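You operate a simulated robot arm through the tools that you are given. There is no shell and no other tool.

The job below is to be done with a simulated robot arm. You get a single attempt, and the scene is never put back.

## Task
Put the bottle that says "Wool wash" from the top of the picnic table on the top of the front washer and the bottle marked "Starch" on the short shelf under the counter. Fetch the clear soap bottle and stand it on the top of the spinner lid. Take the long white bundle and leave it in the blue bowl. Shut the back washer drawer. Take the blue soap and put it in the steel tub. Fetch the white green-cap bottle and stand it on the rear basin tiles. Do these in any order. Set down upright: bottle, clear soap bottle, white green-cap bottle.
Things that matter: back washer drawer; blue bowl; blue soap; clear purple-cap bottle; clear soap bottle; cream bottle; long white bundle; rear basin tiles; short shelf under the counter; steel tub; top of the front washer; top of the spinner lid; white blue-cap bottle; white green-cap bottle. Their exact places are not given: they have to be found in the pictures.

It is judged by the outcome, as a careful person would: the job done as asked, and still so three seconds after it is handed in. It fails if anything else is knocked over, pushed out of place, dropped, spilled or broken. Lids that push on must go on centred and level and be pressed home; caps that screw on are set level and turned clockwise until they are tight.

## Robot
A 7-joint arm with a two-finger parallel gripper on a trunk, on a base that drives. Base frame: it is fixed to the floor where the robot stands at the start and does not move with it; the origin is under the middle of the robot, x ahead of it, y to its left, z up; the surface under the hand at the start is at about z = 0.75. Units: m, rad, N and s.
With the tool pointing down near the work surface it reaches from about 0.1 to 0.48 m from the robot's upright axis, wherever it stands. Its first joint turns from -2.897 to 2.897 rad. Places, roughly: back washer drawer [2.1, 1.9, 0.9]; blue bowl (28x27x8 cm) [-0.1, -2.6, 0.3]; blue soap (9x6x4 cm) [-2.5, 1.8, 0.8]; clear purple-cap bottle, cream bottle, white blue- [0.25, 0.25, 0.75]; clear soap bottle [0.75, -0.75, 0.75]; long white bundle (13x8x6 cm) [2.2, 1.7, 0.6]; rear basin tiles [-1.6, 2.2, 0.7]; short shelf under the counter [-1.7, -2.7, 0.3]; steel tub (35x35x24 cm) [2, 2.2, 1.1]; top of the front washer [1.3, 2.3, 1]; top of the spinner lid [0.2, -2.7, 1.1]; white green-cap bottle [-3.25, 2.25, 1.25]. Payload 1.57 kg.
The tool frame sits at the grasp point between the pads (the TCP): z along the fingers, y along the line on which they close. The tips reach 0.03 m beyond it. The gripper opens to 0.08 m. The fingers are 0.017 m wide and 0.012 m thick; the gripper's body (0.04 by 0.082 m) begins 0.08 m behind the TCP.
Orientation is that of the tool frame in the base frame, as a unit quaternion [x, y, z, w]. With the fingers straight down and closing along the base's y, the tool's x points along the base's -x, its y along +y and its z along -z.

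## Interface
- The arm moves only by the tool servo_tool. Its argument "targets" is a list of rows, each an object of numbers (a shift or turn left out is 0, a gripper value left out holds the last): "dx", "dy", "dz": the shift along the tool's x, y, z in m; "wx", "wy", "wz": the turn, a rotation vector about the tool's x, y, z in rad. In form: [{"dx": .., "dy": .., "dz": .., "wx": .., "wy": .., "wz": ..}, ...]. A call has 1 to 20 rows; each row is the pose to reach, as a shift and turn from the pose commanded when the call began, along the tool's axes at that moment. "grip" is the finger opening in m, from 0 to 0.08, set as the call begins (left out, the last holds). Rows are played at 5 a second. More than 0.05 m and 0.15 rad between two rows, or a gripper value outside its range, and nothing of the call is played. A pose out of reach is approached as far as the arm can. The call stops where the force on the tool passes 40 N (or 10 N more than at its start, if that is more) or the arm is blocked; 0.2 s more then pass. Each finger travels about 0.072 m/s and halts on what it meets, pressing with about 41 N; the grip force reading is that of the motor and also rises with nothing between the fingers. The clock runs only during rows and for 0.2 s after the last one: add rows that repeat a pose to give the fingers time. It gives the time, the measured TCP pose, the force on the tool (base axes), the opening and the grip force at its end, in the units of the frame above (readings bear some noise), with the torque about the TCP (base axes, N m) and any sound that the robot's microphone picked up.
- Cameras (640 x 400 px; columns grow to the right, rows downward): "scene" is now at [0.2223, 0.0119, 1.5928]; the picture's right is [0.21, -0.98, 0.00], its down [-0.91, -0.20, -0.36] and it looks along [0.35, 0.08, -0.93] (base axes); focal length 223 px, centre (320, 200). "wrist" rides on the gripper at [0.072, -0.007, -0.122] in the tool frame; the picture's right is [0.09, 1.00, 0.00], its down [-0.84, 0.08, -0.54] and it looks along [-0.54, 0.05, 0.84] (tool axes); focal length 238 px, centre (320, 200).
- grab_frame(camera): a new picture of that camera. It takes no simulated time.
- slide_trunk(by): slides the trunk up (or, below 0, down) by that many m; the arm and the scene camera ride with it, the base frame stays. It gives what a move gives, with no picture.
- base_move(legs): drives the robot by 1 to 6 legs, each [ahead, left, turn to the left] in m, m and rad, along the robot's own axes; the way and the turn of a leg run together, so that a leg with both is an arc; at most 1.5 m and 3.142 rad a leg. The arm and the cameras ride along, it lands a little off, and it stops where it bumps. It gives what a move gives.
- turn_head(pan, tilt): turns the head with the scene camera to pan (to the left, within 1.501 rad either way) and tilt (down, from -0.506 to 1.204), counted from straight ahead of the robot. It gives what a move gives.
- pixel_to_xyz(camera, pixels): for up to 12 pixels [column, row] of the newest picture of that camera ("zoom" is the newest enlarged one), the place [x, y, z] in the base frame of the surface seen there, good to about 0.003 m, but the place of the scene camera against the robot may be out by one fixed shift of up to 0.012 m in any direction. It takes no simulated time.
- close_up(camera, box): a new picture of the part [left, top, right, bottom] of that camera's present view, enlarged. It takes no simulated time.
- sign_off(): hands the job in; it is judged then, once.

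Unless the task says otherwise, let go and move clear before handing in.

The tools are called by a JSON object that holds its "op" and its "data". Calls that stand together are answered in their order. servo_tool: Moves the arm, as the interface text tells. Its arguments: {"type":"object","properties":{"targets":{"type":"array"},"grip":{"type":"number"}},"required":["targets"]} The other tools are called the same way: slide_trunk (by) slides the trunk up or down; base_move (legs) drives the base; turn_head (pan, tilt) turns the head that bears the scene camera; grab_frame (camera) takes a picture; pixel_to_xyz (camera, pixels) gives the place of the surface under pixels of a picture; close_up (camera, box) takes an enlarged picture of a part of a camera's view; sign_off () hands the job in.

At the start:

```text
t: 0.0
tool_pos: [0.4266, -0.0534, 1.0433]
ee_rot: [0.0, 1.0, 0.001, 0.0]
ft_force: [0.1, -0.3, -0.6]
moment: [0.0, 0.0, 0.01]
finger_gap: 0.0802
grip_force: 0.0
trunk travel left (down, up): [-0.843, 0.147]
robot x, y, heading: [-0.002, 0.0013, -0.001]
head pan, tilt: [0.216, 1.201]
```

scene: 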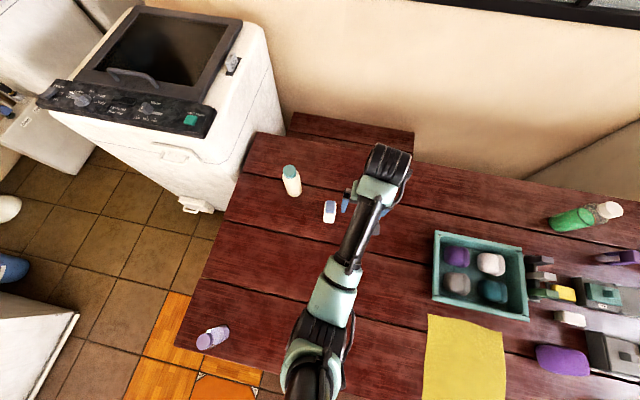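
wrist: 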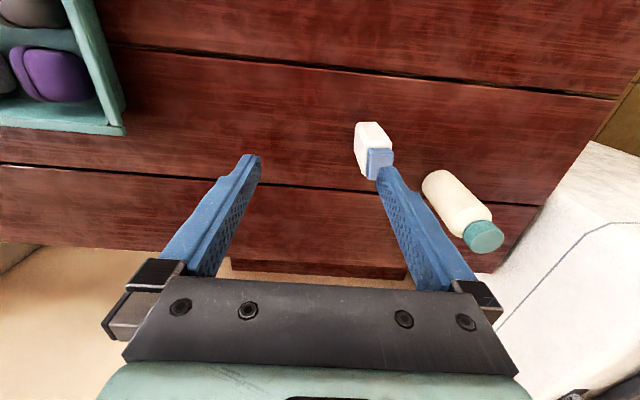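

The scene picture shows three bottles on the table: cream with a teal cap at (291,180), white with a blue cap at (329,212) and clear with a purple cap at (212,338). I'll zoom in to read the labels and get their places.

{"op": "close_up", "data": {"camera": "scene", "box": [260, 150, 360, 230]}}

{"op": "close_up", "data": {"camera": "wrist", "box": [330, 100, 530, 260]}}

{"op": "close_up", "data": {"camera": "scene", "box": [170, 300, 270, 380]}}

{"op": "pixel_to_xyz", "data": {"camera": "scene", "pixels": [[291, 172], [294, 190], [328, 206], [329, 218], [206, 341], [220, 334], [300, 210], [470, 270], [570, 220], [600, 212], [460, 350], [170, 120]]}}

```text
5.00 times, centred on (310, 190) of scene
```

zoom: 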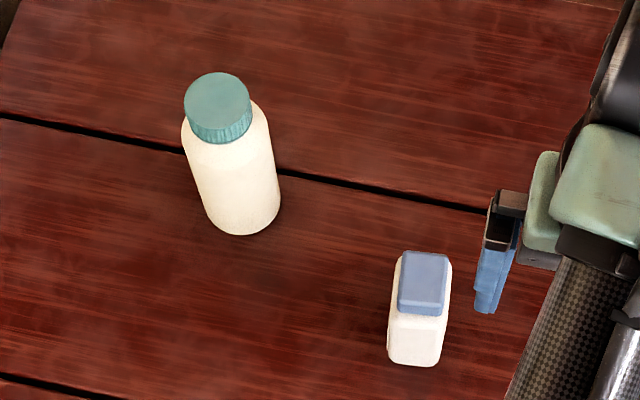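

```text
2.50 times, centred on (430, 180) of wrist
```

zoom: 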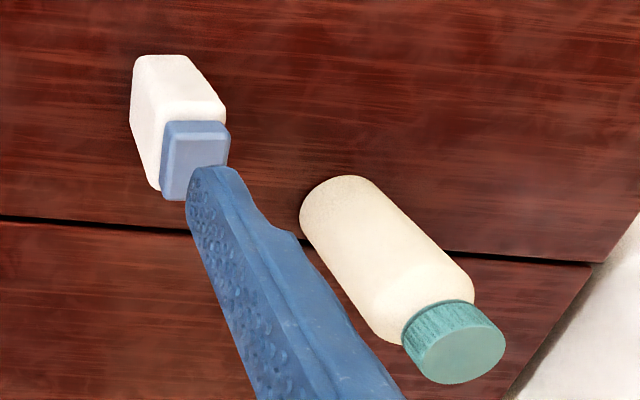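

```text
5.00 times, centred on (220, 340) of scene
```

zoom: 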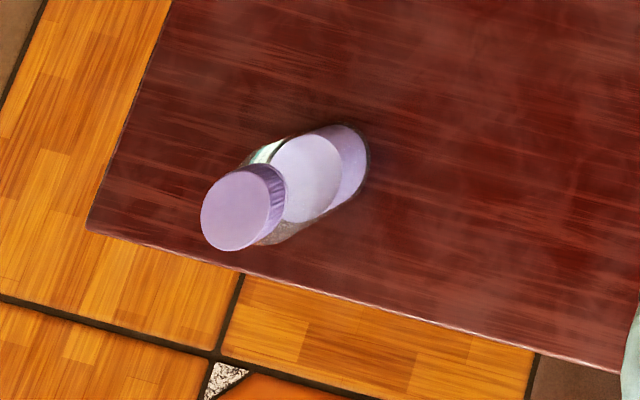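

```text
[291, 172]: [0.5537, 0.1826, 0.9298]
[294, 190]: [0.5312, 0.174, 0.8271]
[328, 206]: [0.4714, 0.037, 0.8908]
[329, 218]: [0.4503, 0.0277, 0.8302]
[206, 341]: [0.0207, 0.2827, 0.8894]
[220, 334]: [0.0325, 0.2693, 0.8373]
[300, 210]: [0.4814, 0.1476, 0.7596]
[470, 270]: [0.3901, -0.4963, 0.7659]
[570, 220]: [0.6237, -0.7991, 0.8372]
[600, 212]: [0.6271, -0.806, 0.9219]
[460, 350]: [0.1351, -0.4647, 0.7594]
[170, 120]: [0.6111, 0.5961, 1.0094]
```

None of the visible sides shows a label, so I'll turn the head to look around the room first and work out the layout.

{"op": "turn_head", "data": {"pan": 0.0, "tilt": 0.5}}

{"op": "grab_frame", "data": {"camera": "scene"}}

{"op": "turn_head", "data": {"pan": 1.5, "tilt": 0.5}}

{"op": "grab_frame", "data": {"camera": "scene"}}

{"op": "turn_head", "data": {"pan": -1.5, "tilt": 0.5}}

{"op": "grab_frame", "data": {"camera": "scene"}}

```text
t: 1.1
tool_pos: [0.4259, -0.0532, 1.0436]
ee_rot: [-0.001, 1.0, 0.0, 0.0]
ft_force: [-0.6, 0.1, -0.6]
moment: [-0.02, -0.03, 0.01]
finger_gap: 0.0801
grip_force: 0.0
trunk travel left (down, up): [-0.843, 0.147]
robot x, y, heading: [-0.0021, -0.0001, -0.0]
head pan, tilt: [0.0, 0.499]
```

```text
taken
```

scene: 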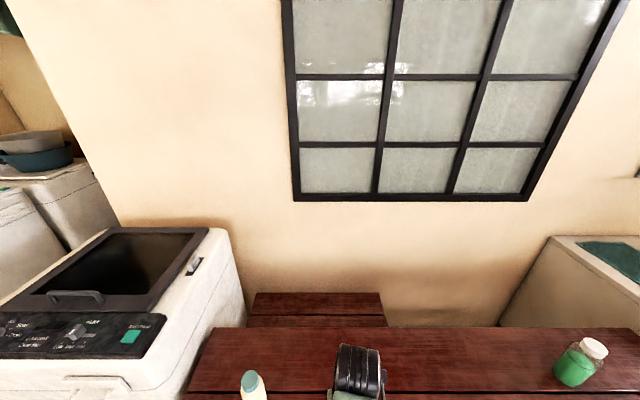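

```text
t: 2.7
tool_pos: [0.4247, -0.054, 1.044]
ee_rot: [0.0, 1.0, -0.001, 0.0]
ft_force: [-0.9, 0.7, 0.3]
moment: [-0.01, 0.01, -0.02]
finger_gap: 0.0801
grip_force: 0.0
trunk travel left (down, up): [-0.843, 0.147]
robot x, y, heading: [0.0017, -0.0001, 0.002]
head pan, tilt: [1.499, 0.499]
```

```text
taken
```

scene: 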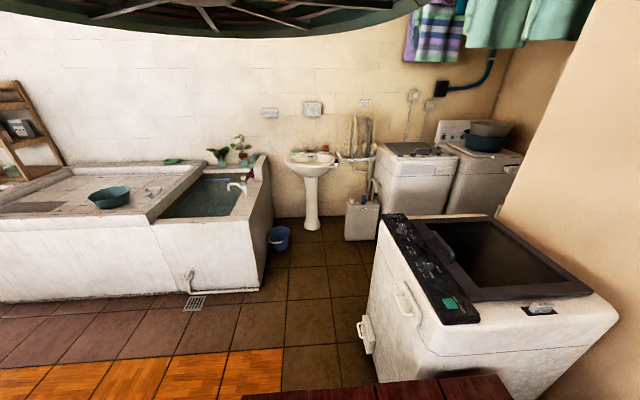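

```text
t: 5.3
tool_pos: [0.4249, -0.0539, 1.0437]
ee_rot: [-0.001, 1.0, 0.0, -0.001]
ft_force: [-0.5, 0.2, 0.2]
moment: [-0.03, 0.0, -0.02]
finger_gap: 0.0802
grip_force: 0.0
trunk travel left (down, up): [-0.843, 0.147]
robot x, y, heading: [-0.0005, 0.0026, 0.009]
head pan, tilt: [-1.499, 0.499]
```

```text
taken
```

scene: 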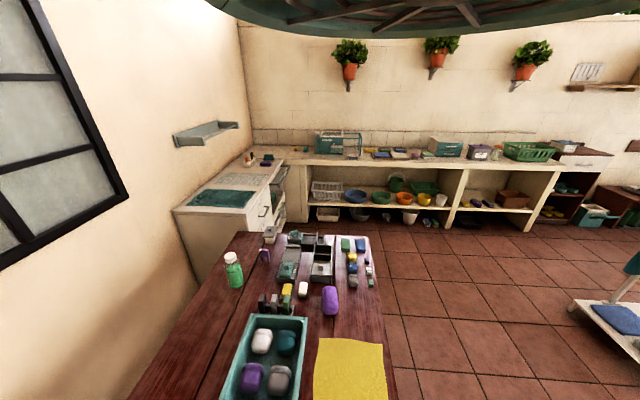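

This view shows the counter with bowls on the lower shelf and the green soap bottle at (234,268) on the table. I'll zoom in on the counter parts to identify the targets.

{"op": "close_up", "data": {"camera": "scene", "box": [280, 120, 440, 230]}}

{"op": "close_up", "data": {"camera": "scene", "box": [430, 120, 590, 230]}}

{"op": "close_up", "data": {"camera": "scene", "box": [220, 220, 400, 330]}}

{"op": "pixel_to_xyz", "data": {"camera": "scene", "pixels": [[338, 140], [355, 195], [330, 185], [355, 215], [450, 148], [498, 200], [515, 200], [525, 230], [234, 258], [232, 275], [420, 230], [600, 320]]}}

```text
3.64 times, centred on (360, 175) of scene
```

zoom: 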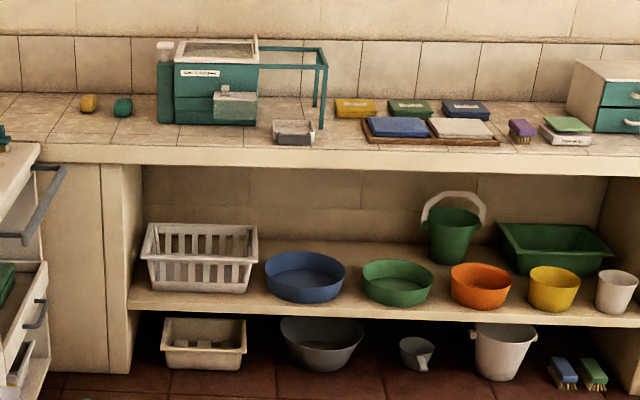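

```text
3.64 times, centred on (510, 175) of scene
```

zoom: 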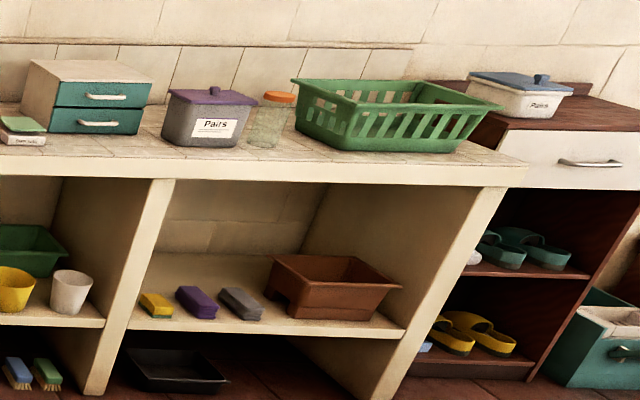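

```text
3.56 times, centred on (310, 275) of scene
```

zoom: 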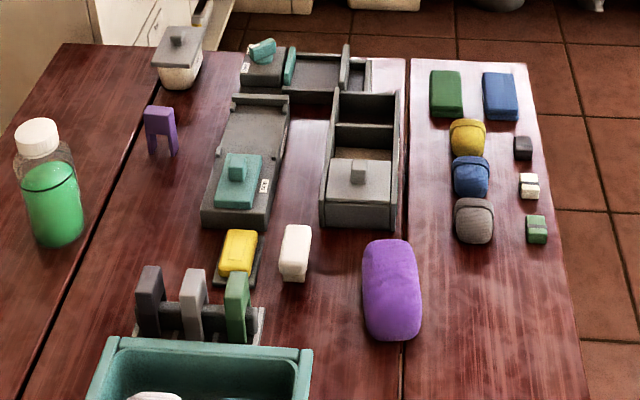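

```text
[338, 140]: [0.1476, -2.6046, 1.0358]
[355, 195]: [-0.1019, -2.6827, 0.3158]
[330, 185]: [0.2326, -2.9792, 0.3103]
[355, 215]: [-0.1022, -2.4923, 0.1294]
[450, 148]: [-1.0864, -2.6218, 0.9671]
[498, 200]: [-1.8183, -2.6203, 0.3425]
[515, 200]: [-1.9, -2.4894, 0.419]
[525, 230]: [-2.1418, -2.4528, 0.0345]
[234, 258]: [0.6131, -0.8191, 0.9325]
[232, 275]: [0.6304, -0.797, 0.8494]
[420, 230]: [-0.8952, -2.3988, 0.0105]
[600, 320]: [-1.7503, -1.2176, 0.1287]
```

The short shelf under the counter holds sponges and a brown box, and the blue bowl sits at about (-0.10,-2.68,0.32). Next I'll look left at the washers and basins.

{"op": "turn_head", "data": {"pan": 1.0, "tilt": 0.4}}

{"op": "close_up", "data": {"camera": "scene", "box": [160, 80, 360, 220]}}

{"op": "grab_frame", "data": {"camera": "scene"}}

{"op": "turn_head", "data": {"pan": 1.5, "tilt": 0.3}}

{"op": "close_up", "data": {"camera": "scene", "box": [0, 100, 280, 270]}}

{"op": "grab_frame", "data": {"camera": "scene"}}

```text
t: 7.5
tool_pos: [0.4257, -0.0544, 1.0425]
ee_rot: [0.0, 1.0, 0.0, 0.0]
ft_force: [0.4, 0.0, -0.1]
moment: [0.0, 0.03, -0.02]
finger_gap: 0.0798
grip_force: 0.0
trunk travel left (down, up): [-0.843, 0.147]
robot x, y, heading: [0.0012, -0.0021, 0.003]
head pan, tilt: [1.0, 0.4]
```

```text
2.86 times, centred on (260, 150) of scene
```

zoom: 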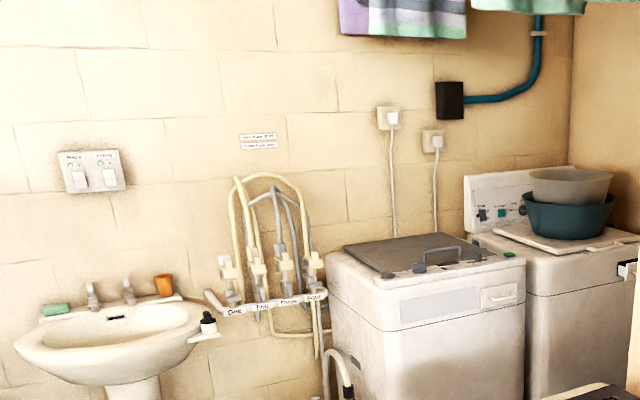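

```text
taken
```

scene: 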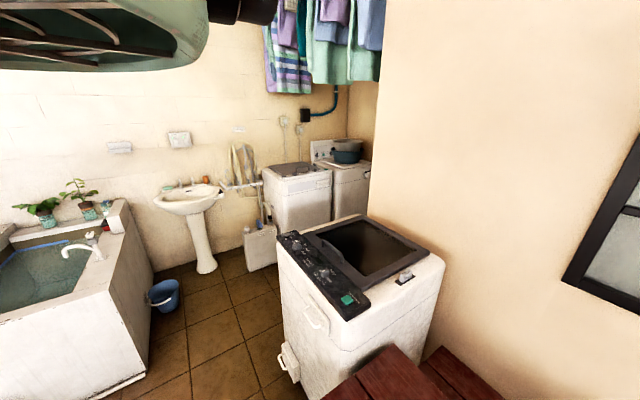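

```text
t: 8.5
tool_pos: [0.425, -0.0547, 1.0445]
ee_rot: [0.0, 1.0, 0.0, 0.0]
ft_force: [0.6, 0.4, 0.8]
moment: [0.02, -0.01, -0.01]
finger_gap: 0.08
grip_force: 0.0
trunk travel left (down, up): [-0.843, 0.147]
robot x, y, heading: [-0.0001, 0.0003, -0.0]
head pan, tilt: [1.499, 0.3]
```

```text
2.29 times, centred on (140, 185) of scene
```

zoom: 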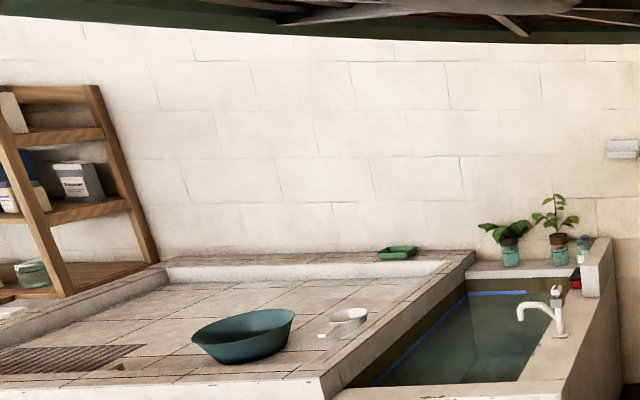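

```text
taken
```

scene: 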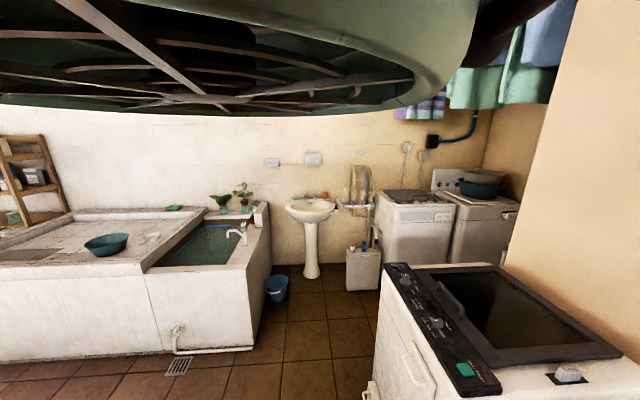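

The basin tiles hold a teal bowl and cup, and the ladder shelf stands on the left. I need to know where the table edges are relative to the robot, so I'll look steeply down and around.

{"op": "turn_head", "data": {"pan": 0.9, "tilt": 1.2}}

{"op": "grab_frame", "data": {"camera": "scene"}}

{"op": "pixel_to_xyz", "data": {"camera": "scene", "pixels": [[100, 300], [200, 300], [300, 300], [400, 300], [500, 300], [300, 380], [200, 200], [300, 200], [400, 200], [100, 100], [300, 100], [500, 200]]}}

{"op": "turn_head", "data": {"pan": -0.9, "tilt": 1.2}}

{"op": "grab_frame", "data": {"camera": "scene"}}

{"op": "pixel_to_xyz", "data": {"camera": "scene", "pixels": [[100, 300], [200, 300], [300, 300], [400, 300], [500, 300], [300, 380], [200, 200], [300, 200], [400, 200], [100, 100], [300, 100], [500, 200]]}}

```text
t: 9.7
tool_pos: [0.4246, -0.0534, 1.0426]
ee_rot: [-0.001, 1.0, 0.0, 0.001]
ft_force: [-0.8, 0.1, -0.1]
moment: [-0.02, 0.0, 0.0]
finger_gap: 0.0799
grip_force: 0.0
trunk travel left (down, up): [-0.843, 0.147]
robot x, y, heading: [0.0018, -0.0042, -0.0]
head pan, tilt: [0.901, 1.201]
```

```text
taken
```

scene: 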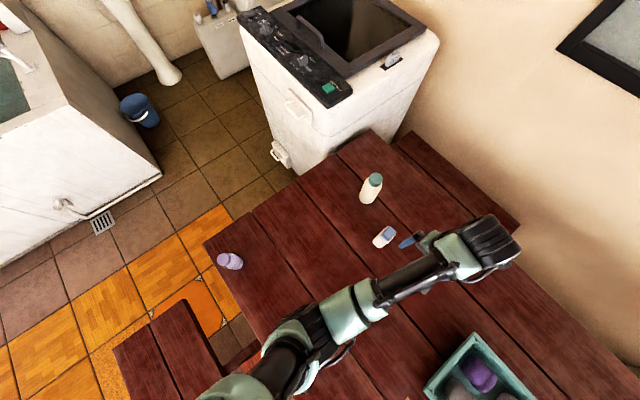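

```text
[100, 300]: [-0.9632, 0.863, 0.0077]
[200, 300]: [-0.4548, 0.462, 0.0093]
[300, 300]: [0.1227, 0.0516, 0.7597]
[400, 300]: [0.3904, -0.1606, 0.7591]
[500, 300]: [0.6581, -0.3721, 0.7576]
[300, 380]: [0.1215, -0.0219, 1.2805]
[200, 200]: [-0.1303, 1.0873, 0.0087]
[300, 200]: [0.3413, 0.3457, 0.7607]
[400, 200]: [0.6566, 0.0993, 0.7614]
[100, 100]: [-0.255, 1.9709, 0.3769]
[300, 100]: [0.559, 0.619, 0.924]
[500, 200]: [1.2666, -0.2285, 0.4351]
```

```text
t: 11.5
tool_pos: [0.4251, -0.0541, 1.0432]
ee_rot: [0.0, 1.0, 0.0, 0.001]
ft_force: [-0.4, 1.0, -0.8]
moment: [0.02, -0.03, 0.01]
finger_gap: 0.08
grip_force: 0.1
trunk travel left (down, up): [-0.843, 0.147]
robot x, y, heading: [0.0006, 0.0015, -0.001]
head pan, tilt: [-0.901, 1.201]
```

```text
taken
```

scene: 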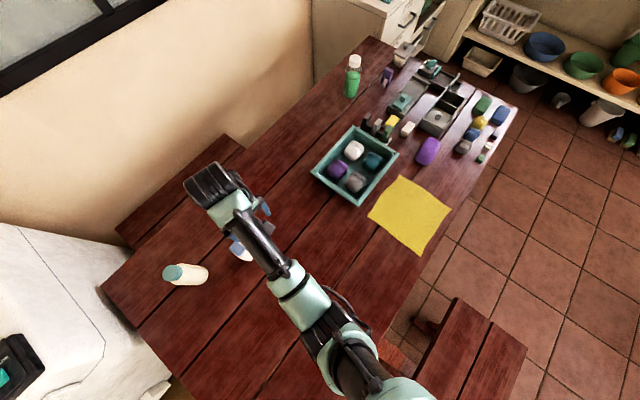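

```text
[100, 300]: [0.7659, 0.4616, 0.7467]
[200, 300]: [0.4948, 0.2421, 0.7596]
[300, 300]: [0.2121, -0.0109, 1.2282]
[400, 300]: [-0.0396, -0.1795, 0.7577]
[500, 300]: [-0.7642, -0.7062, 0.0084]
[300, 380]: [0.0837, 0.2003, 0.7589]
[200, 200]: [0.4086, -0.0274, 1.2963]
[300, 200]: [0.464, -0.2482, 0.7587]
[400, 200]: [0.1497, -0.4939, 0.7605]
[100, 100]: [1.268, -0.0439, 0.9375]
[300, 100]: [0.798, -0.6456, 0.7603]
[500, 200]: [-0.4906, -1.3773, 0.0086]
```

The table runs to about x=-0.04 with a bench behind it, and the label sides of the bottles seem to face away from me. I'll rotate the wrist about 3 rad so its camera looks back toward the robot, showing the far sides of the bottles and the base.

{"op": "servo_tool", "data": {"targets": [{"wz": -0.149}, {"wz": -0.298}, {"wz": -0.447}, {"wz": -0.596}, {"wz": -0.745}, {"wz": -0.894}, {"wz": -1.043}, {"wz": -1.192}, {"wz": -1.341}, {"wz": -1.49}, {"wz": -1.639}, {"wz": -1.788}, {"wz": -1.937}, {"wz": -2.086}, {"wz": -2.235}, {"wz": -2.384}, {"wz": -2.533}, {"wz": -2.682}, {"wz": -2.831}, {"wz": -2.98}]}}

{"op": "grab_frame", "data": {"camera": "wrist"}}

```text
t: 15.7
tool_pos: [0.4261, -0.0543, 1.0439]
ee_rot: [0.997, -0.08, 0.0, 0.0]
ft_force: [-0.9, -0.5, 0.3]
moment: [0.02, 0.01, -0.02]
finger_gap: 0.08
grip_force: 0.0
trunk travel left (down, up): [-0.843, 0.147]
robot x, y, heading: [-0.0012, -0.0013, 0.002]
head pan, tilt: [-0.901, 1.201]
```

```text
taken
```

wrist: 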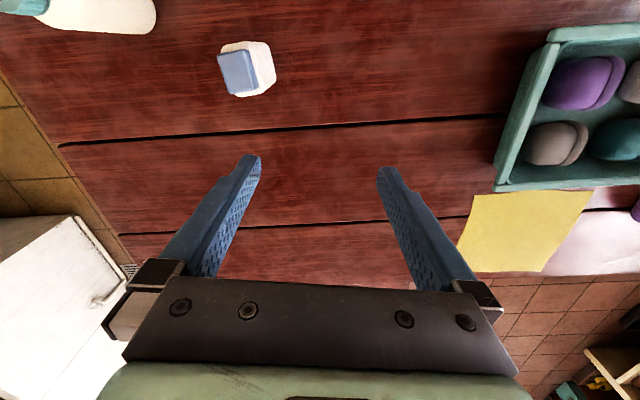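

Mostly table is visible here, with the gripper body hiding the robot side. I'll pitch the wrist so its camera looks back at the robot's column and base.

{"op": "servo_tool", "data": {"targets": [{"wy": -0.14}, {"wy": -0.28}, {"wy": -0.42}, {"wy": -0.56}, {"wy": -0.7}]}}

{"op": "grab_frame", "data": {"camera": "wrist"}}

```text
t: 16.9
tool_pos: [0.4259, -0.0526, 1.0447]
ee_rot: [0.936, -0.075, -0.342, -0.027]
ft_force: [-0.1, 0.6, -0.2]
moment: [0.0, 0.03, 0.02]
finger_gap: 0.0801
grip_force: 0.1
trunk travel left (down, up): [-0.843, 0.147]
robot x, y, heading: [0.0001, -0.0018, -0.004]
head pan, tilt: [-0.901, 1.201]
```

```text
taken
```

wrist: 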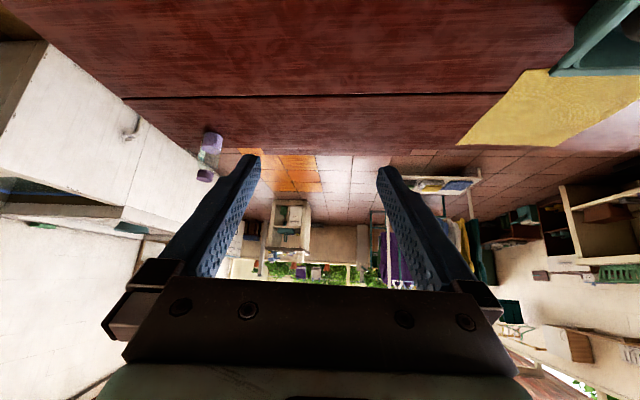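

The robot body isn't blocking the view, and the purple bottle is visible at (208,152) from the other side. I'll zoom in on it and on the other bottles' region.

{"op": "close_up", "data": {"camera": "wrist", "box": [170, 110, 260, 190]}}

{"op": "turn_head", "data": {"pan": 0.5, "tilt": 1.2}}

{"op": "grab_frame", "data": {"camera": "scene"}}

```text
5.00 times, centred on (215, 150) of wrist
```

zoom: 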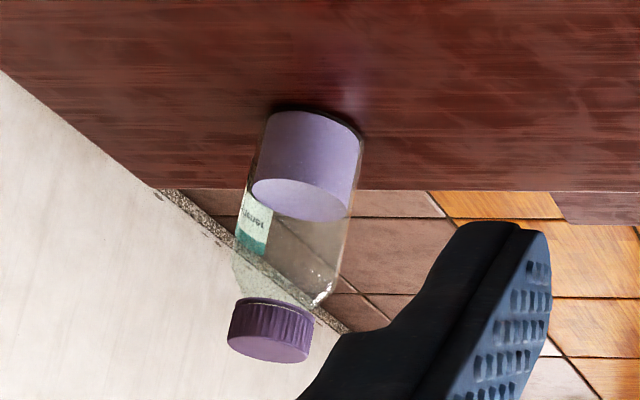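

```text
t: 18.4
tool_pos: [0.4257, -0.0535, 1.0438]
ee_rot: [0.936, -0.076, -0.342, -0.027]
ft_force: [-1.1, -0.2, -0.3]
moment: [0.02, 0.01, 0.0]
finger_gap: 0.0802
grip_force: 0.1
trunk travel left (down, up): [-0.843, 0.147]
robot x, y, heading: [0.0023, -0.0035, -0.001]
head pan, tilt: [0.499, 1.201]
```

```text
taken
```

scene: 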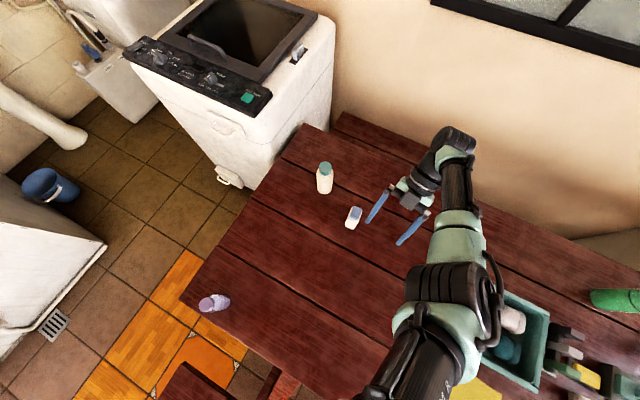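

The purple-cap bottle's label faces +y (left side), so the others probably do too. I'll turn the base left by 1.57 rad so the pitched-back wrist camera looks from the +y side.

{"op": "base_move", "data": {"legs": [[0, 0, 1.57]]}}

{"op": "grab_frame", "data": {"camera": "wrist"}}

{"op": "grab_frame", "data": {"camera": "scene"}}

```text
t: 22.6
tool_pos: [0.0576, 0.4263, 1.0436]
ee_rot: [0.718, 0.606, -0.262, 0.221]
ft_force: [-0.5, -0.2, -1.0]
moment: [0.05, 0.0, -0.02]
finger_gap: 0.0803
grip_force: 0.0
trunk travel left (down, up): [-0.843, 0.147]
robot x, y, heading: [-0.0014, 0.0002, 1.564]
head pan, tilt: [0.499, 1.201]
```

```text
taken
```

wrist: 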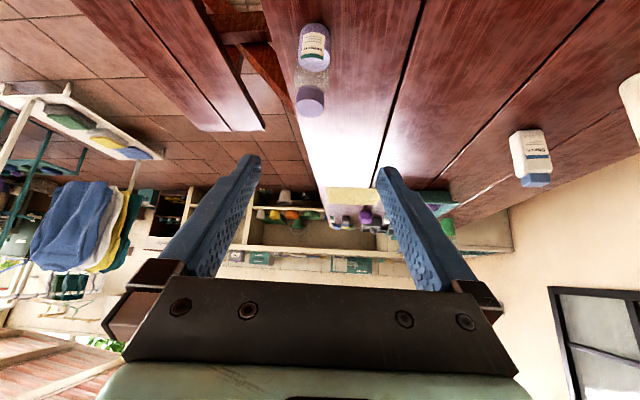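

```text
taken
```

scene: 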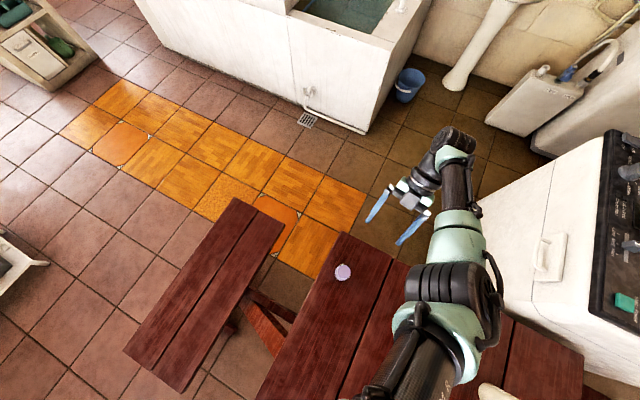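

The labels are now visible in the wrist picture at (313,45) and (537,150). I'll zoom in on each bottle.

{"op": "close_up", "data": {"camera": "wrist", "box": [280, 15, 360, 65]}}

{"op": "close_up", "data": {"camera": "wrist", "box": [495, 120, 575, 190]}}

{"op": "close_up", "data": {"camera": "wrist", "box": [580, 50, 640, 180]}}

```text
8.00 times, centred on (320, 40) of wrist
```

zoom: 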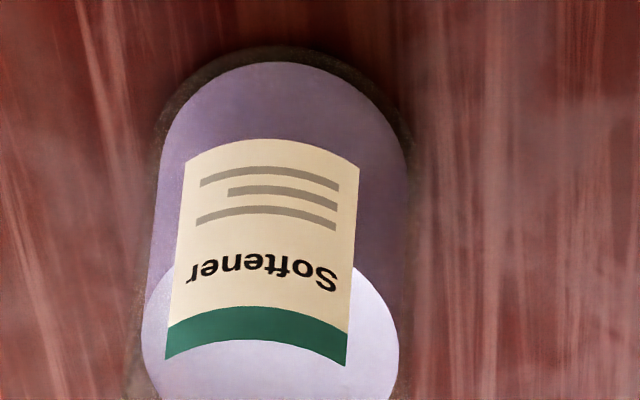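

```text
5.71 times, centred on (535, 155) of wrist
```

zoom: 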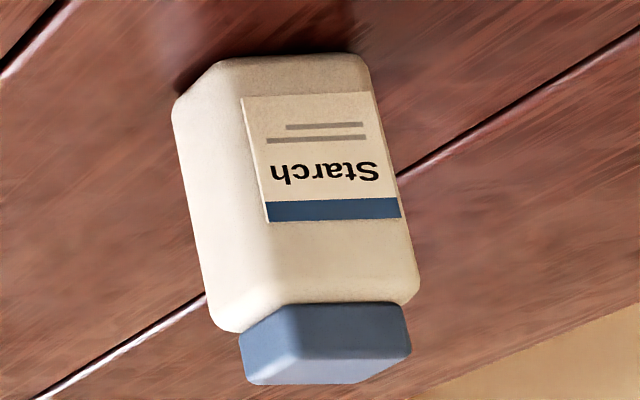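

```text
3.08 times, centred on (610, 115) of wrist
```

zoom: 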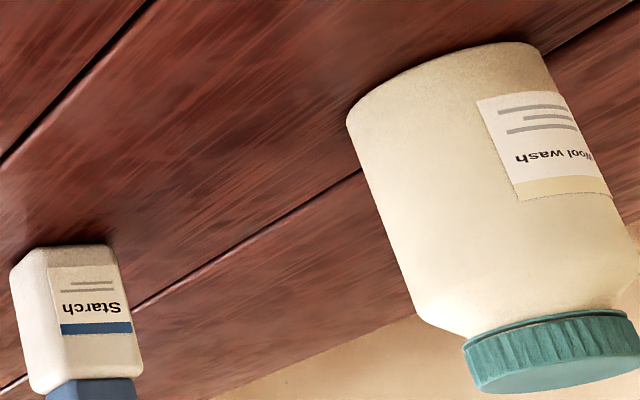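

The labels read Softener (clear purple-cap), Starch (white blue-cap) and Wool wash (cream). I'll undo the wrist pitch and turn, then rotate the base back toward the table.

{"op": "servo_tool", "data": {"targets": [{"wy": 0.14}, {"wy": 0.28}, {"wy": 0.42}, {"wy": 0.56}, {"wy": 0.7}]}}

{"op": "servo_tool", "data": {"targets": [{"wz": 0.149}, {"wz": 0.298}, {"wz": 0.447}, {"wz": 0.596}, {"wz": 0.745}, {"wz": 0.894}, {"wz": 1.043}, {"wz": 1.192}, {"wz": 1.341}, {"wz": 1.49}, {"wz": 1.639}, {"wz": 1.788}, {"wz": 1.937}, {"wz": 2.086}, {"wz": 2.235}, {"wz": 2.384}, {"wz": 2.533}, {"wz": 2.682}, {"wz": 2.831}, {"wz": 2.98}]}}

{"op": "base_move", "data": {"legs": [[0, 0, -1.564]]}}

{"op": "grab_frame", "data": {"camera": "wrist"}}

```text
t: 23.8
tool_pos: [0.0578, 0.426, 1.0429]
ee_rot: [0.765, 0.644, 0.001, -0.001]
ft_force: [0.0, -0.6, 0.0]
moment: [0.03, -0.01, -0.02]
finger_gap: 0.0799
grip_force: 0.1
trunk travel left (down, up): [-0.843, 0.147]
robot x, y, heading: [-0.0004, 0.0002, 1.567]
head pan, tilt: [0.499, 1.201]
```

```text
t: 28.0
tool_pos: [0.0569, 0.4252, 1.0434]
ee_rot: [-0.703, 0.711, 0.0, 0.0]
ft_force: [-0.5, 0.3, -0.1]
moment: [0.02, 0.02, 0.01]
finger_gap: 0.08
grip_force: 0.1
trunk travel left (down, up): [-0.843, 0.147]
robot x, y, heading: [0.0012, -0.003, 1.561]
head pan, tilt: [0.499, 1.201]
```

```text
t: 32.2
tool_pos: [0.4258, -0.0501, 1.044]
ee_rot: [-0.005, 1.0, 0.0, 0.0]
ft_force: [0.0, 0.2, 0.8]
moment: [-0.02, 0.01, -0.02]
finger_gap: 0.08
grip_force: 0.2
trunk travel left (down, up): [-0.843, 0.147]
robot x, y, heading: [0.002, 0.0026, 0.01]
head pan, tilt: [0.499, 1.201]
```

```text
taken
```

wrist: 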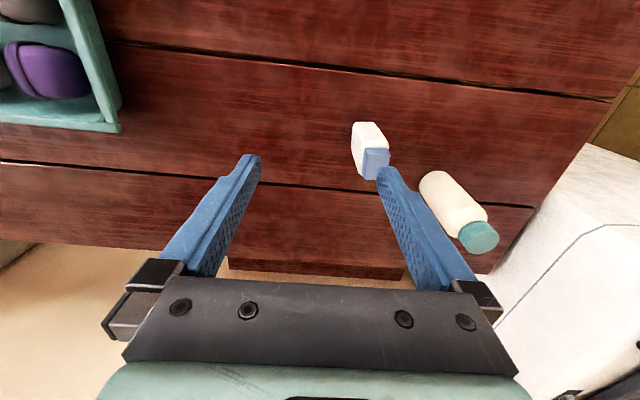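

The wrist picture shows the cream bottle's cap at (480,237) and the Starch bottle at (372,150). I'll get accurate places from the wrist camera, then try driving forward a bit.

{"op": "pixel_to_xyz", "data": {"camera": "wrist", "pixels": [[480, 237], [464, 232], [495, 240], [480, 222], [440, 185], [435, 200], [460, 195], [376, 158], [362, 130], [370, 172], [392, 160], [400, 110]]}}

{"op": "close_up", "data": {"camera": "wrist", "box": [340, 110, 520, 260]}}

{"op": "base_move", "data": {"legs": [[0.15, 0.1, 0]]}}

{"op": "grab_frame", "data": {"camera": "wrist"}}

```text
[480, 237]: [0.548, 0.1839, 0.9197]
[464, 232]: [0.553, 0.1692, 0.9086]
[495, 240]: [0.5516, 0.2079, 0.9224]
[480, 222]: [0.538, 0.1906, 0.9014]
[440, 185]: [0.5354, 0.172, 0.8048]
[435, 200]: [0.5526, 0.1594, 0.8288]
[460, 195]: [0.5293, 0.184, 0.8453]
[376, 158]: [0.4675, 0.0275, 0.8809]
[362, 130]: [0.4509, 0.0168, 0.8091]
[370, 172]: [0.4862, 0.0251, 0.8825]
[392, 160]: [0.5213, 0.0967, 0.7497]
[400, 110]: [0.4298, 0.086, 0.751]
```

```text
2.67 times, centred on (430, 185) of wrist
```

zoom: 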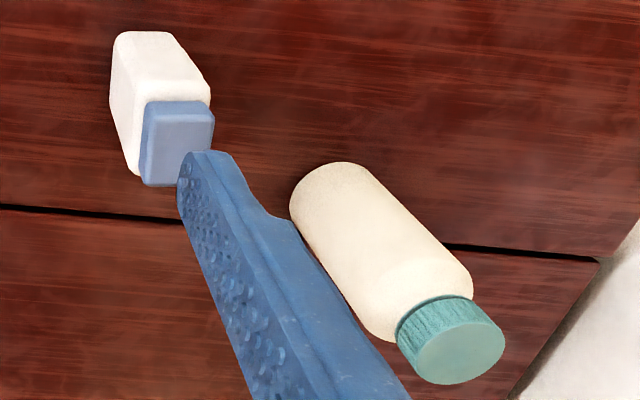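

```text
t: 33.7
tool_pos: [0.5733, 0.0509, 1.0433]
ee_rot: [-0.005, 1.0, 0.0, 0.0]
ft_force: [0.0, 0.3, -0.8]
moment: [-0.01, -0.02, -0.02]
finger_gap: 0.0802
grip_force: 0.0
trunk travel left (down, up): [-0.843, 0.147]
robot x, y, heading: [0.1472, 0.1006, 0.01]
head pan, tilt: [0.499, 1.201]
```

```text
taken
```

wrist: 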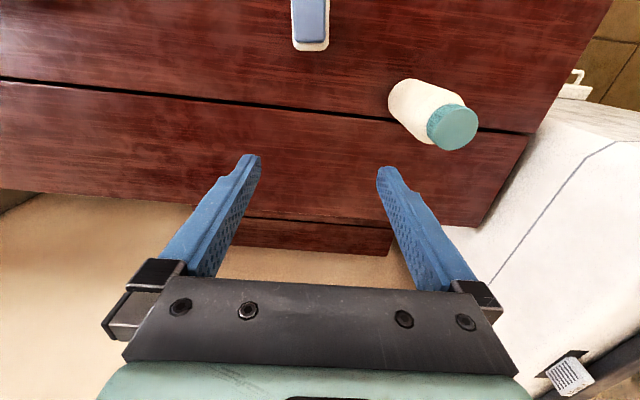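

The base moved forward freely. The cream bottle's cap is now at (453,127), so I'll measure its cap and body.

{"op": "pixel_to_xyz", "data": {"camera": "wrist", "pixels": [[453, 128], [432, 131], [474, 123], [452, 108], [453, 146], [420, 105], [392, 98], [412, 135], [424, 85], [440, 105]]}}

{"op": "close_up", "data": {"camera": "wrist", "box": [370, 60, 500, 160]}}

```text
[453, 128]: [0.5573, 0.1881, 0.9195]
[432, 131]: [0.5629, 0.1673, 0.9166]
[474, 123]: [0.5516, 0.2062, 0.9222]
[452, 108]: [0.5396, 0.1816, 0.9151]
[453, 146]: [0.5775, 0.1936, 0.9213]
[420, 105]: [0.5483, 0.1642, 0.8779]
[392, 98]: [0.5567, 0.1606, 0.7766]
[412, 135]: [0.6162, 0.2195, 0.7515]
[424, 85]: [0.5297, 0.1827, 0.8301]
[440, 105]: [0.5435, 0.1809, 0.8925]
```

```text
4.00 times, centred on (435, 110) of wrist
```

zoom: 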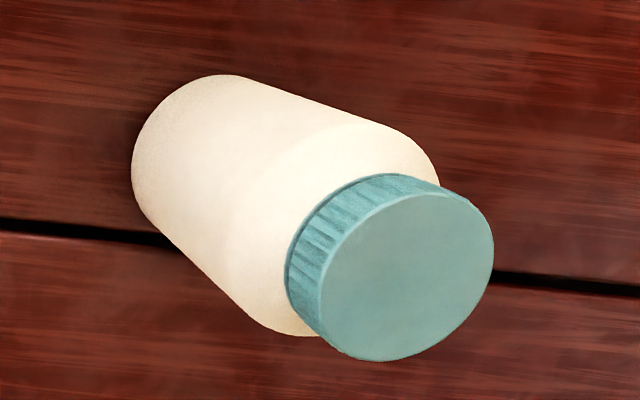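

The cap top is centred near (0.558,0.187,0.921) and the body is about 5.5 cm wide. I'll move above it and check alignment before descending.

{"op": "servo_tool", "data": {"targets": [{"dx": 0.005, "dy": 0.045}, {"dx": 0.01, "dy": 0.09}, {"dx": 0.015, "dy": 0.136}, {"dx": 0.015, "dy": 0.136, "dz": 0.04}], "grip": 0.08}}

{"op": "grab_frame", "data": {"camera": "wrist"}}

```text
t: 34.7
tool_pos: [0.5582, 0.1873, 1.004]
ee_rot: [-0.006, 1.0, 0.0, -0.001]
ft_force: [-1.3, 1.0, 0.5]
moment: [-0.02, -0.03, 0.02]
finger_gap: 0.0798
grip_force: 0.0
trunk travel left (down, up): [-0.843, 0.147]
robot x, y, heading: [0.1504, 0.103, 0.009]
head pan, tilt: [0.499, 1.201]
```

```text
taken
```

wrist: 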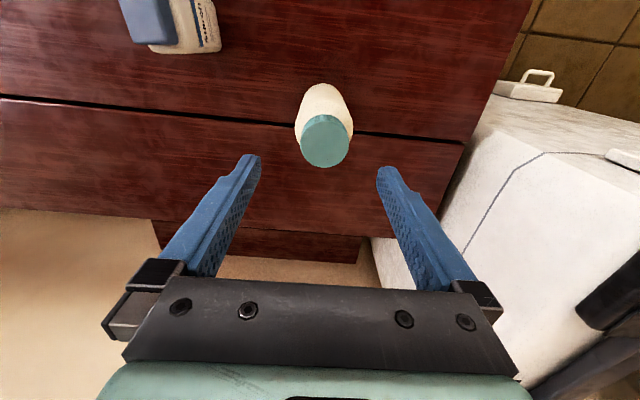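

The cap at (324,140) lies between the fingertip lines; I'll check its place from this view before descending.

{"op": "pixel_to_xyz", "data": {"camera": "wrist", "pixels": [[325, 141], [302, 141], [347, 139], [325, 118], [325, 163], [300, 118], [352, 120]]}}

```text
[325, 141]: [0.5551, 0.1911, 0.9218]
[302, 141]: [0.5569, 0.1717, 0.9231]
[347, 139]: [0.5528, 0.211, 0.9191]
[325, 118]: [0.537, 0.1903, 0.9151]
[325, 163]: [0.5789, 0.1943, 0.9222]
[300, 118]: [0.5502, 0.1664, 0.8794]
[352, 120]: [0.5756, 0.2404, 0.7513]
```

The cap centre is about (0.557,0.191). I'll descend to z≈0.85 with a 4 mm sideways correction, then close.

{"op": "servo_tool", "data": {"targets": [{"dx": 0.001, "dy": 0.004, "dz": 0.04}, {"dx": 0.001, "dy": 0.004, "dz": 0.08}, {"dx": 0.001, "dy": 0.004, "dz": 0.12}, {"dx": 0.001, "dy": 0.004, "dz": 0.154}, {"dx": 0.001, "dy": 0.004, "dz": 0.154}]}}

{"op": "servo_tool", "data": {"targets": [{"dx": 0}, {"dx": 0}, {"dx": 0}, {"dx": 0}], "grip": 0.0}}

{"op": "grab_frame", "data": {"camera": "wrist"}}

```text
t: 35.9
tool_pos: [0.5552, 0.1925, 0.8507]
ee_rot: [-0.006, 1.0, 0.0, 0.0]
ft_force: [-0.1, -0.3, -0.6]
moment: [0.01, -0.02, -0.02]
finger_gap: 0.08
grip_force: 0.0
trunk travel left (down, up): [-0.843, 0.147]
robot x, y, heading: [0.1501, 0.101, 0.012]
head pan, tilt: [0.499, 1.201]
```

```text
t: 36.9
tool_pos: [0.5562, 0.1917, 0.8486]
ee_rot: [-0.005, 1.0, 0.0, 0.0]
ft_force: [0.4, -0.7, -0.5]
moment: [-0.03, -0.07, -0.03]
finger_gap: 0.0612
grip_force: 41.4
trunk travel left (down, up): [-0.843, 0.147]
robot x, y, heading: [0.1496, 0.0986, 0.011]
head pan, tilt: [0.499, 1.201]
```

```text
taken
```

wrist: 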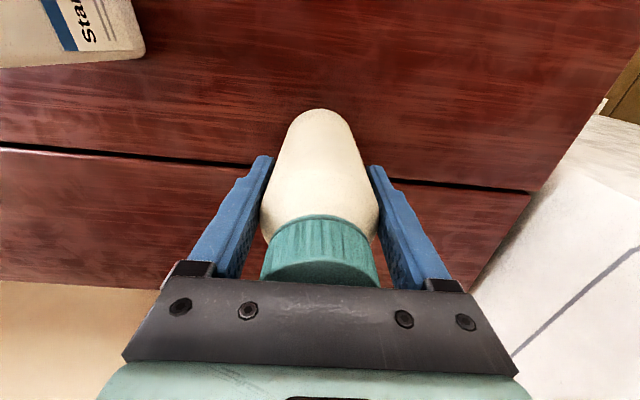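

The bottle is gripped (gap 6.1 cm on the body). I'll lift it straight up and raise the trunk, then look at the route to the front washer.

{"op": "servo_tool", "data": {"targets": [{"dz": -0.03}, {"dz": -0.07}, {"dz": -0.11}, {"dz": -0.15}, {"dz": -0.19}]}}

{"op": "slide_trunk", "data": {"by": 0.13}}

{"op": "turn_head", "data": {"pan": 1.2, "tilt": 0.6}}

{"op": "grab_frame", "data": {"camera": "scene"}}

{"op": "grab_frame", "data": {"camera": "wrist"}}

```text
t: 38.1
tool_pos: [0.5571, 0.1917, 1.0405]
ee_rot: [-0.006, 1.0, 0.001, -0.001]
ft_force: [0.3, -0.7, -3.6]
moment: [0.01, 0.03, 0.01]
finger_gap: 0.0612
grip_force: 41.5
trunk travel left (down, up): [-0.843, 0.147]
robot x, y, heading: [0.1515, 0.1007, 0.009]
head pan, tilt: [0.499, 1.201]
```

```text
t: 39.7
tool_pos: [0.556, 0.191, 1.1703]
ee_rot: [-0.005, 1.0, 0.0, -0.001]
ft_force: [-0.1, -0.1, -4.0]
moment: [-0.03, 0.03, 0.0]
finger_gap: 0.0609
grip_force: 41.1
trunk travel left (down, up): [-0.973, 0.017]
robot x, y, heading: [0.1475, 0.1005, 0.009]
head pan, tilt: [0.499, 1.201]
```

```text
t: 40.7
tool_pos: [0.5559, 0.1925, 1.169]
ee_rot: [-0.006, 1.0, 0.0, 0.0]
ft_force: [-0.3, -0.8, -5.0]
moment: [-0.01, -0.02, -0.01]
finger_gap: 0.0612
grip_force: 41.1
trunk travel left (down, up): [-0.973, 0.017]
robot x, y, heading: [0.148, 0.1021, 0.012]
head pan, tilt: [1.201, 0.6]
```

```text
taken
```

scene: 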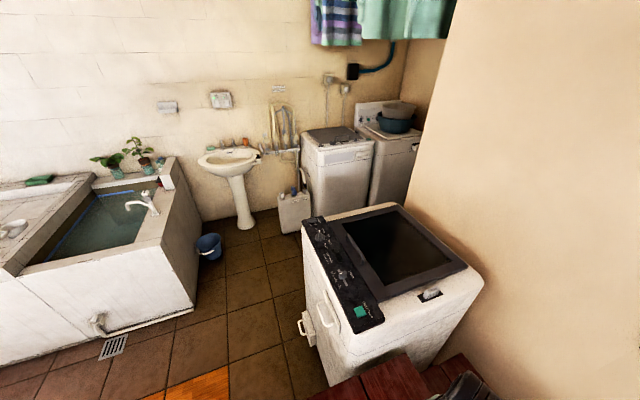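

```text
taken
```

wrist: 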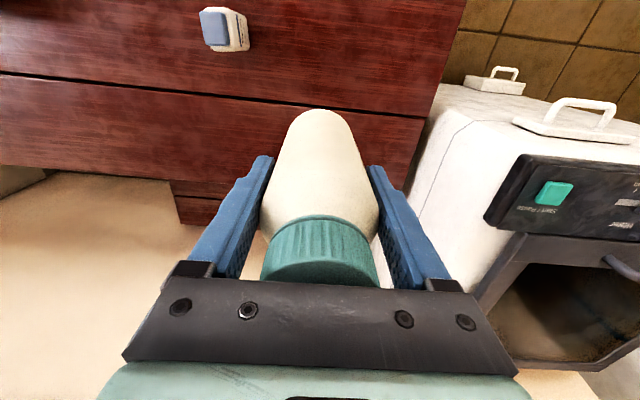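

The bottle is up at TCP z≈1.17. I'll measure the layout of the washers, the sink and the floor from this scene view.

{"op": "pixel_to_xyz", "data": {"camera": "scene", "pixels": [[330, 135], [310, 138], [345, 150], [360, 135], [395, 135], [300, 240], [330, 200], [240, 155], [185, 290], [310, 330], [380, 345], [480, 280]]}}

{"op": "pixel_to_xyz", "data": {"camera": "scene", "pixels": [[292, 210], [250, 220], [170, 165], [210, 245], [260, 255], [275, 330], [320, 220], [415, 140], [350, 145], [310, 150], [372, 150], [150, 330]]}}

{"op": "close_up", "data": {"camera": "scene", "box": [280, 80, 440, 190]}}

```text
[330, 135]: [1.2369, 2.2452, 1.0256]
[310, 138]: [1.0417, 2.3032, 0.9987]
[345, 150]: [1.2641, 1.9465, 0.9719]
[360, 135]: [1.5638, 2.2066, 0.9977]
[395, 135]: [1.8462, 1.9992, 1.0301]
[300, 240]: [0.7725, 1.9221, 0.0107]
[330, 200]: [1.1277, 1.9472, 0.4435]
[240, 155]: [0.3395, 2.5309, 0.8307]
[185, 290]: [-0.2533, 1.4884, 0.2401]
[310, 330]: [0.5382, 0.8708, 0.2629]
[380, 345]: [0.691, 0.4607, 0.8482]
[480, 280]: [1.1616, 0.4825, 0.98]
```

```text
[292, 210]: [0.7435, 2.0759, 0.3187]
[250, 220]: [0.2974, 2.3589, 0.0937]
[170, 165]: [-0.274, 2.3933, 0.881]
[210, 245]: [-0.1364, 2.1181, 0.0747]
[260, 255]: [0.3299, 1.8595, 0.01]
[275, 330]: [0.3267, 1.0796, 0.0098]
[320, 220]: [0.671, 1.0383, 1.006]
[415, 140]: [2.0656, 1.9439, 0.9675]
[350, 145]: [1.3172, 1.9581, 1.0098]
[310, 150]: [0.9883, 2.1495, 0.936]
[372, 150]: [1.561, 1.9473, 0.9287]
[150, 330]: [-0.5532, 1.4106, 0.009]
```

```text
3.64 times, centred on (360, 135) of scene
```

zoom: 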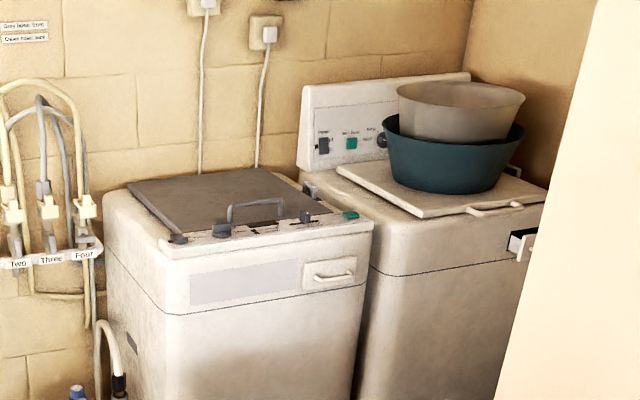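

The front washer's top spans x≈1.0–1.57, y≈1.95–2.55 at z≈1.0, with a grey lid on it. I'll drive left out of the table, keeping the arm ahead, toward (0.05,1.45).

{"op": "base_move", "data": {"legs": [[-0.1, 0.6, 0]]}}

```text
t: 44.2
tool_pos: [0.4503, 0.7935, 1.169]
ee_rot: [-0.005, 1.0, 0.001, 0.0]
ft_force: [0.0, 0.4, -4.4]
moment: [0.01, 0.01, 0.03]
finger_gap: 0.0612
grip_force: 40.6
trunk travel left (down, up): [-0.973, 0.017]
robot x, y, heading: [0.0414, 0.7051, 0.013]
head pan, tilt: [1.201, 0.6]
```

The base slid out cleanly to (0.04,0.705). I'll continue to the corridor, then ahead in front of the front washer.

{"op": "base_move", "data": {"legs": [[0, 0.72, 0], [1.1, 0, 0]]}}

{"op": "grab_frame", "data": {"camera": "scene"}}

```text
t: 52.8
tool_pos: [1.4729, 1.5395, 1.1719]
ee_rot: [-0.005, 1.0, -0.005, 0.002]
ft_force: [-0.6, -0.6, -3.8]
moment: [0.02, 0.02, -0.02]
finger_gap: 0.0612
grip_force: 40.8
trunk travel left (down, up): [-0.973, 0.017]
robot x, y, heading: [1.0741, 1.4458, 0.012]
head pan, tilt: [1.201, 0.6]
stopped in leg 2: the robot was blocked; the commanded pose is now the measured one
```

```text
taken
```

scene: 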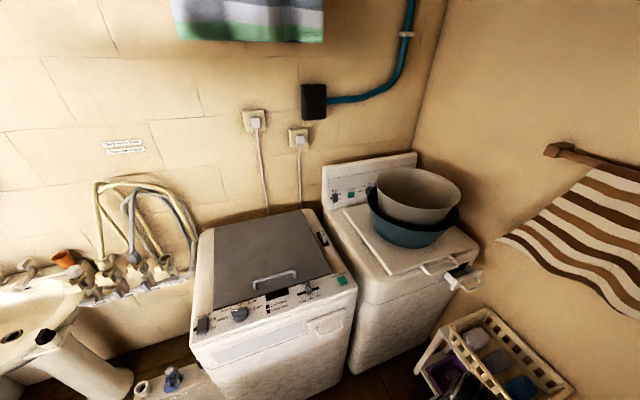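

The drive was blocked at (1.074,1.446) and the hand tilted very slightly, so something ahead touched the arm. I'll look straight ahead and through the wrist.

{"op": "turn_head", "data": {"pan": 0.0, "tilt": 0.7}}

{"op": "grab_frame", "data": {"camera": "scene"}}

{"op": "grab_frame", "data": {"camera": "wrist"}}

{"op": "pixel_to_xyz", "data": {"camera": "wrist", "pixels": [[100, 50], [320, 50], [550, 50], [100, 200], [550, 200], [320, 90], [600, 300], [50, 300]]}}

```text
t: 54.2
tool_pos: [1.4742, 1.5406, 1.1718]
ee_rot: [-0.005, 1.0, -0.005, 0.004]
ft_force: [0.8, -0.7, -4.8]
moment: [0.0, 0.0, 0.0]
finger_gap: 0.0609
grip_force: 41.0
trunk travel left (down, up): [-0.973, 0.017]
robot x, y, heading: [1.0736, 1.4449, 0.01]
head pan, tilt: [0.0, 0.7]
```

```text
taken
```

scene: 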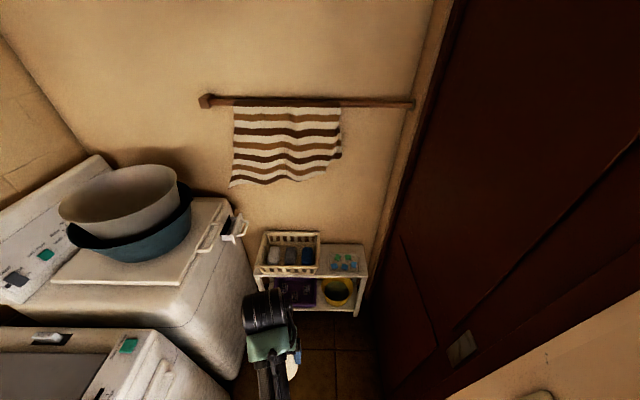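

```text
taken
```

wrist: 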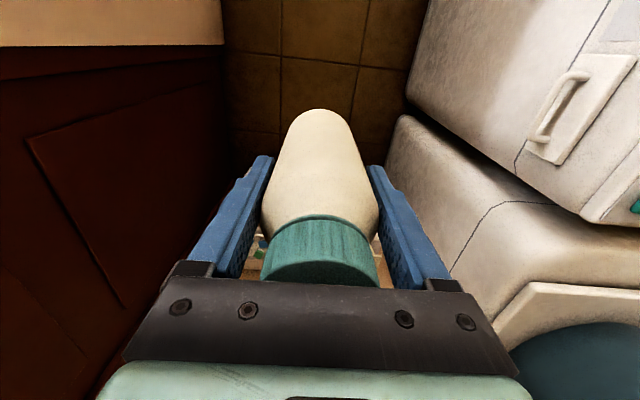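

```text
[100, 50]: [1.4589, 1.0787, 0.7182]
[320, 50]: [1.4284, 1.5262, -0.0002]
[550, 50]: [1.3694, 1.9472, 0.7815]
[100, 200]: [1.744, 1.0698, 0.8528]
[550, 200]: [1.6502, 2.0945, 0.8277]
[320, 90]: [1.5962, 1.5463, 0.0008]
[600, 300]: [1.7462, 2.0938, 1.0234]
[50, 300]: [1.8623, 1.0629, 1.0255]
```

The hand is clear, so it was likely the base that met something on the right (door wall at y≈1.07). I'll measure the wall corner on the right before choosing a path.

{"op": "pixel_to_xyz", "data": {"camera": "scene", "pixels": [[460, 390], [540, 370], [600, 330], [480, 340], [400, 300], [400, 240], [340, 350], [310, 265], [350, 265], [230, 240], [150, 340], [440, 20]]}}

{"op": "turn_head", "data": {"pan": -0.8, "tilt": 0.9}}

{"op": "grab_frame", "data": {"camera": "scene"}}

{"op": "pixel_to_xyz", "data": {"camera": "scene", "pixels": [[100, 200], [200, 200], [300, 200], [400, 200], [500, 200], [100, 300], [200, 300], [300, 300], [400, 300], [500, 300], [320, 380], [200, 380]]}}

```text
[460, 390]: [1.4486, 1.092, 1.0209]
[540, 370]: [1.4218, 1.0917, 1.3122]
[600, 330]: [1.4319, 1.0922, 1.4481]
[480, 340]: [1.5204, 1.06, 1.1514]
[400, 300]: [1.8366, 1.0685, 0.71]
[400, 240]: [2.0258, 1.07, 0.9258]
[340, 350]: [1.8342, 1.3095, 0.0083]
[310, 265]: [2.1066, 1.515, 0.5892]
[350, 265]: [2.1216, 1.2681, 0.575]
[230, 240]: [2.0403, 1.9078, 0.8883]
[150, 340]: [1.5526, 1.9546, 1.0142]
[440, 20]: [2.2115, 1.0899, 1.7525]
```

```text
t: 55.3
tool_pos: [1.4731, 1.5422, 1.1737]
ee_rot: [-0.005, 1.0, -0.004, 0.004]
ft_force: [-0.3, -0.5, -4.8]
moment: [0.03, 0.03, 0.0]
finger_gap: 0.0614
grip_force: 40.6
trunk travel left (down, up): [-0.973, 0.017]
robot x, y, heading: [1.0763, 1.4417, 0.012]
head pan, tilt: [-0.799, 0.901]
```

```text
taken
```

scene: 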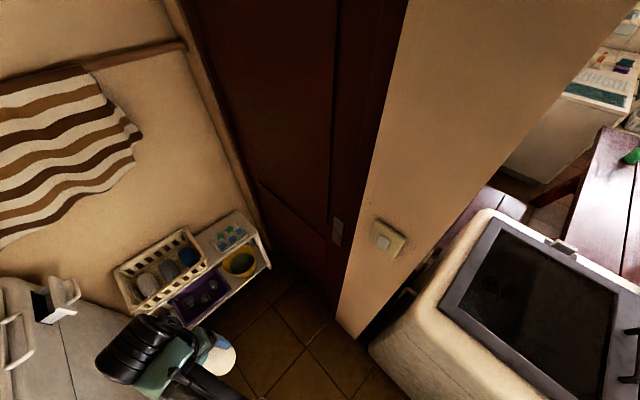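

```text
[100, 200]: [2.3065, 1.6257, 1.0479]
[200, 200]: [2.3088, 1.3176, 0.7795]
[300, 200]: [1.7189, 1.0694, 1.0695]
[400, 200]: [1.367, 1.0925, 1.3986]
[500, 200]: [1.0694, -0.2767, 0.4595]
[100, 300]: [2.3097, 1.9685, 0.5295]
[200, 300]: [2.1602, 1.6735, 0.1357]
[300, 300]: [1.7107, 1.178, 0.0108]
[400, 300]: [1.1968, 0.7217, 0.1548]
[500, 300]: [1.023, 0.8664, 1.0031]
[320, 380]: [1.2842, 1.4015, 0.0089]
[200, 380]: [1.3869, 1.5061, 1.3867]
```

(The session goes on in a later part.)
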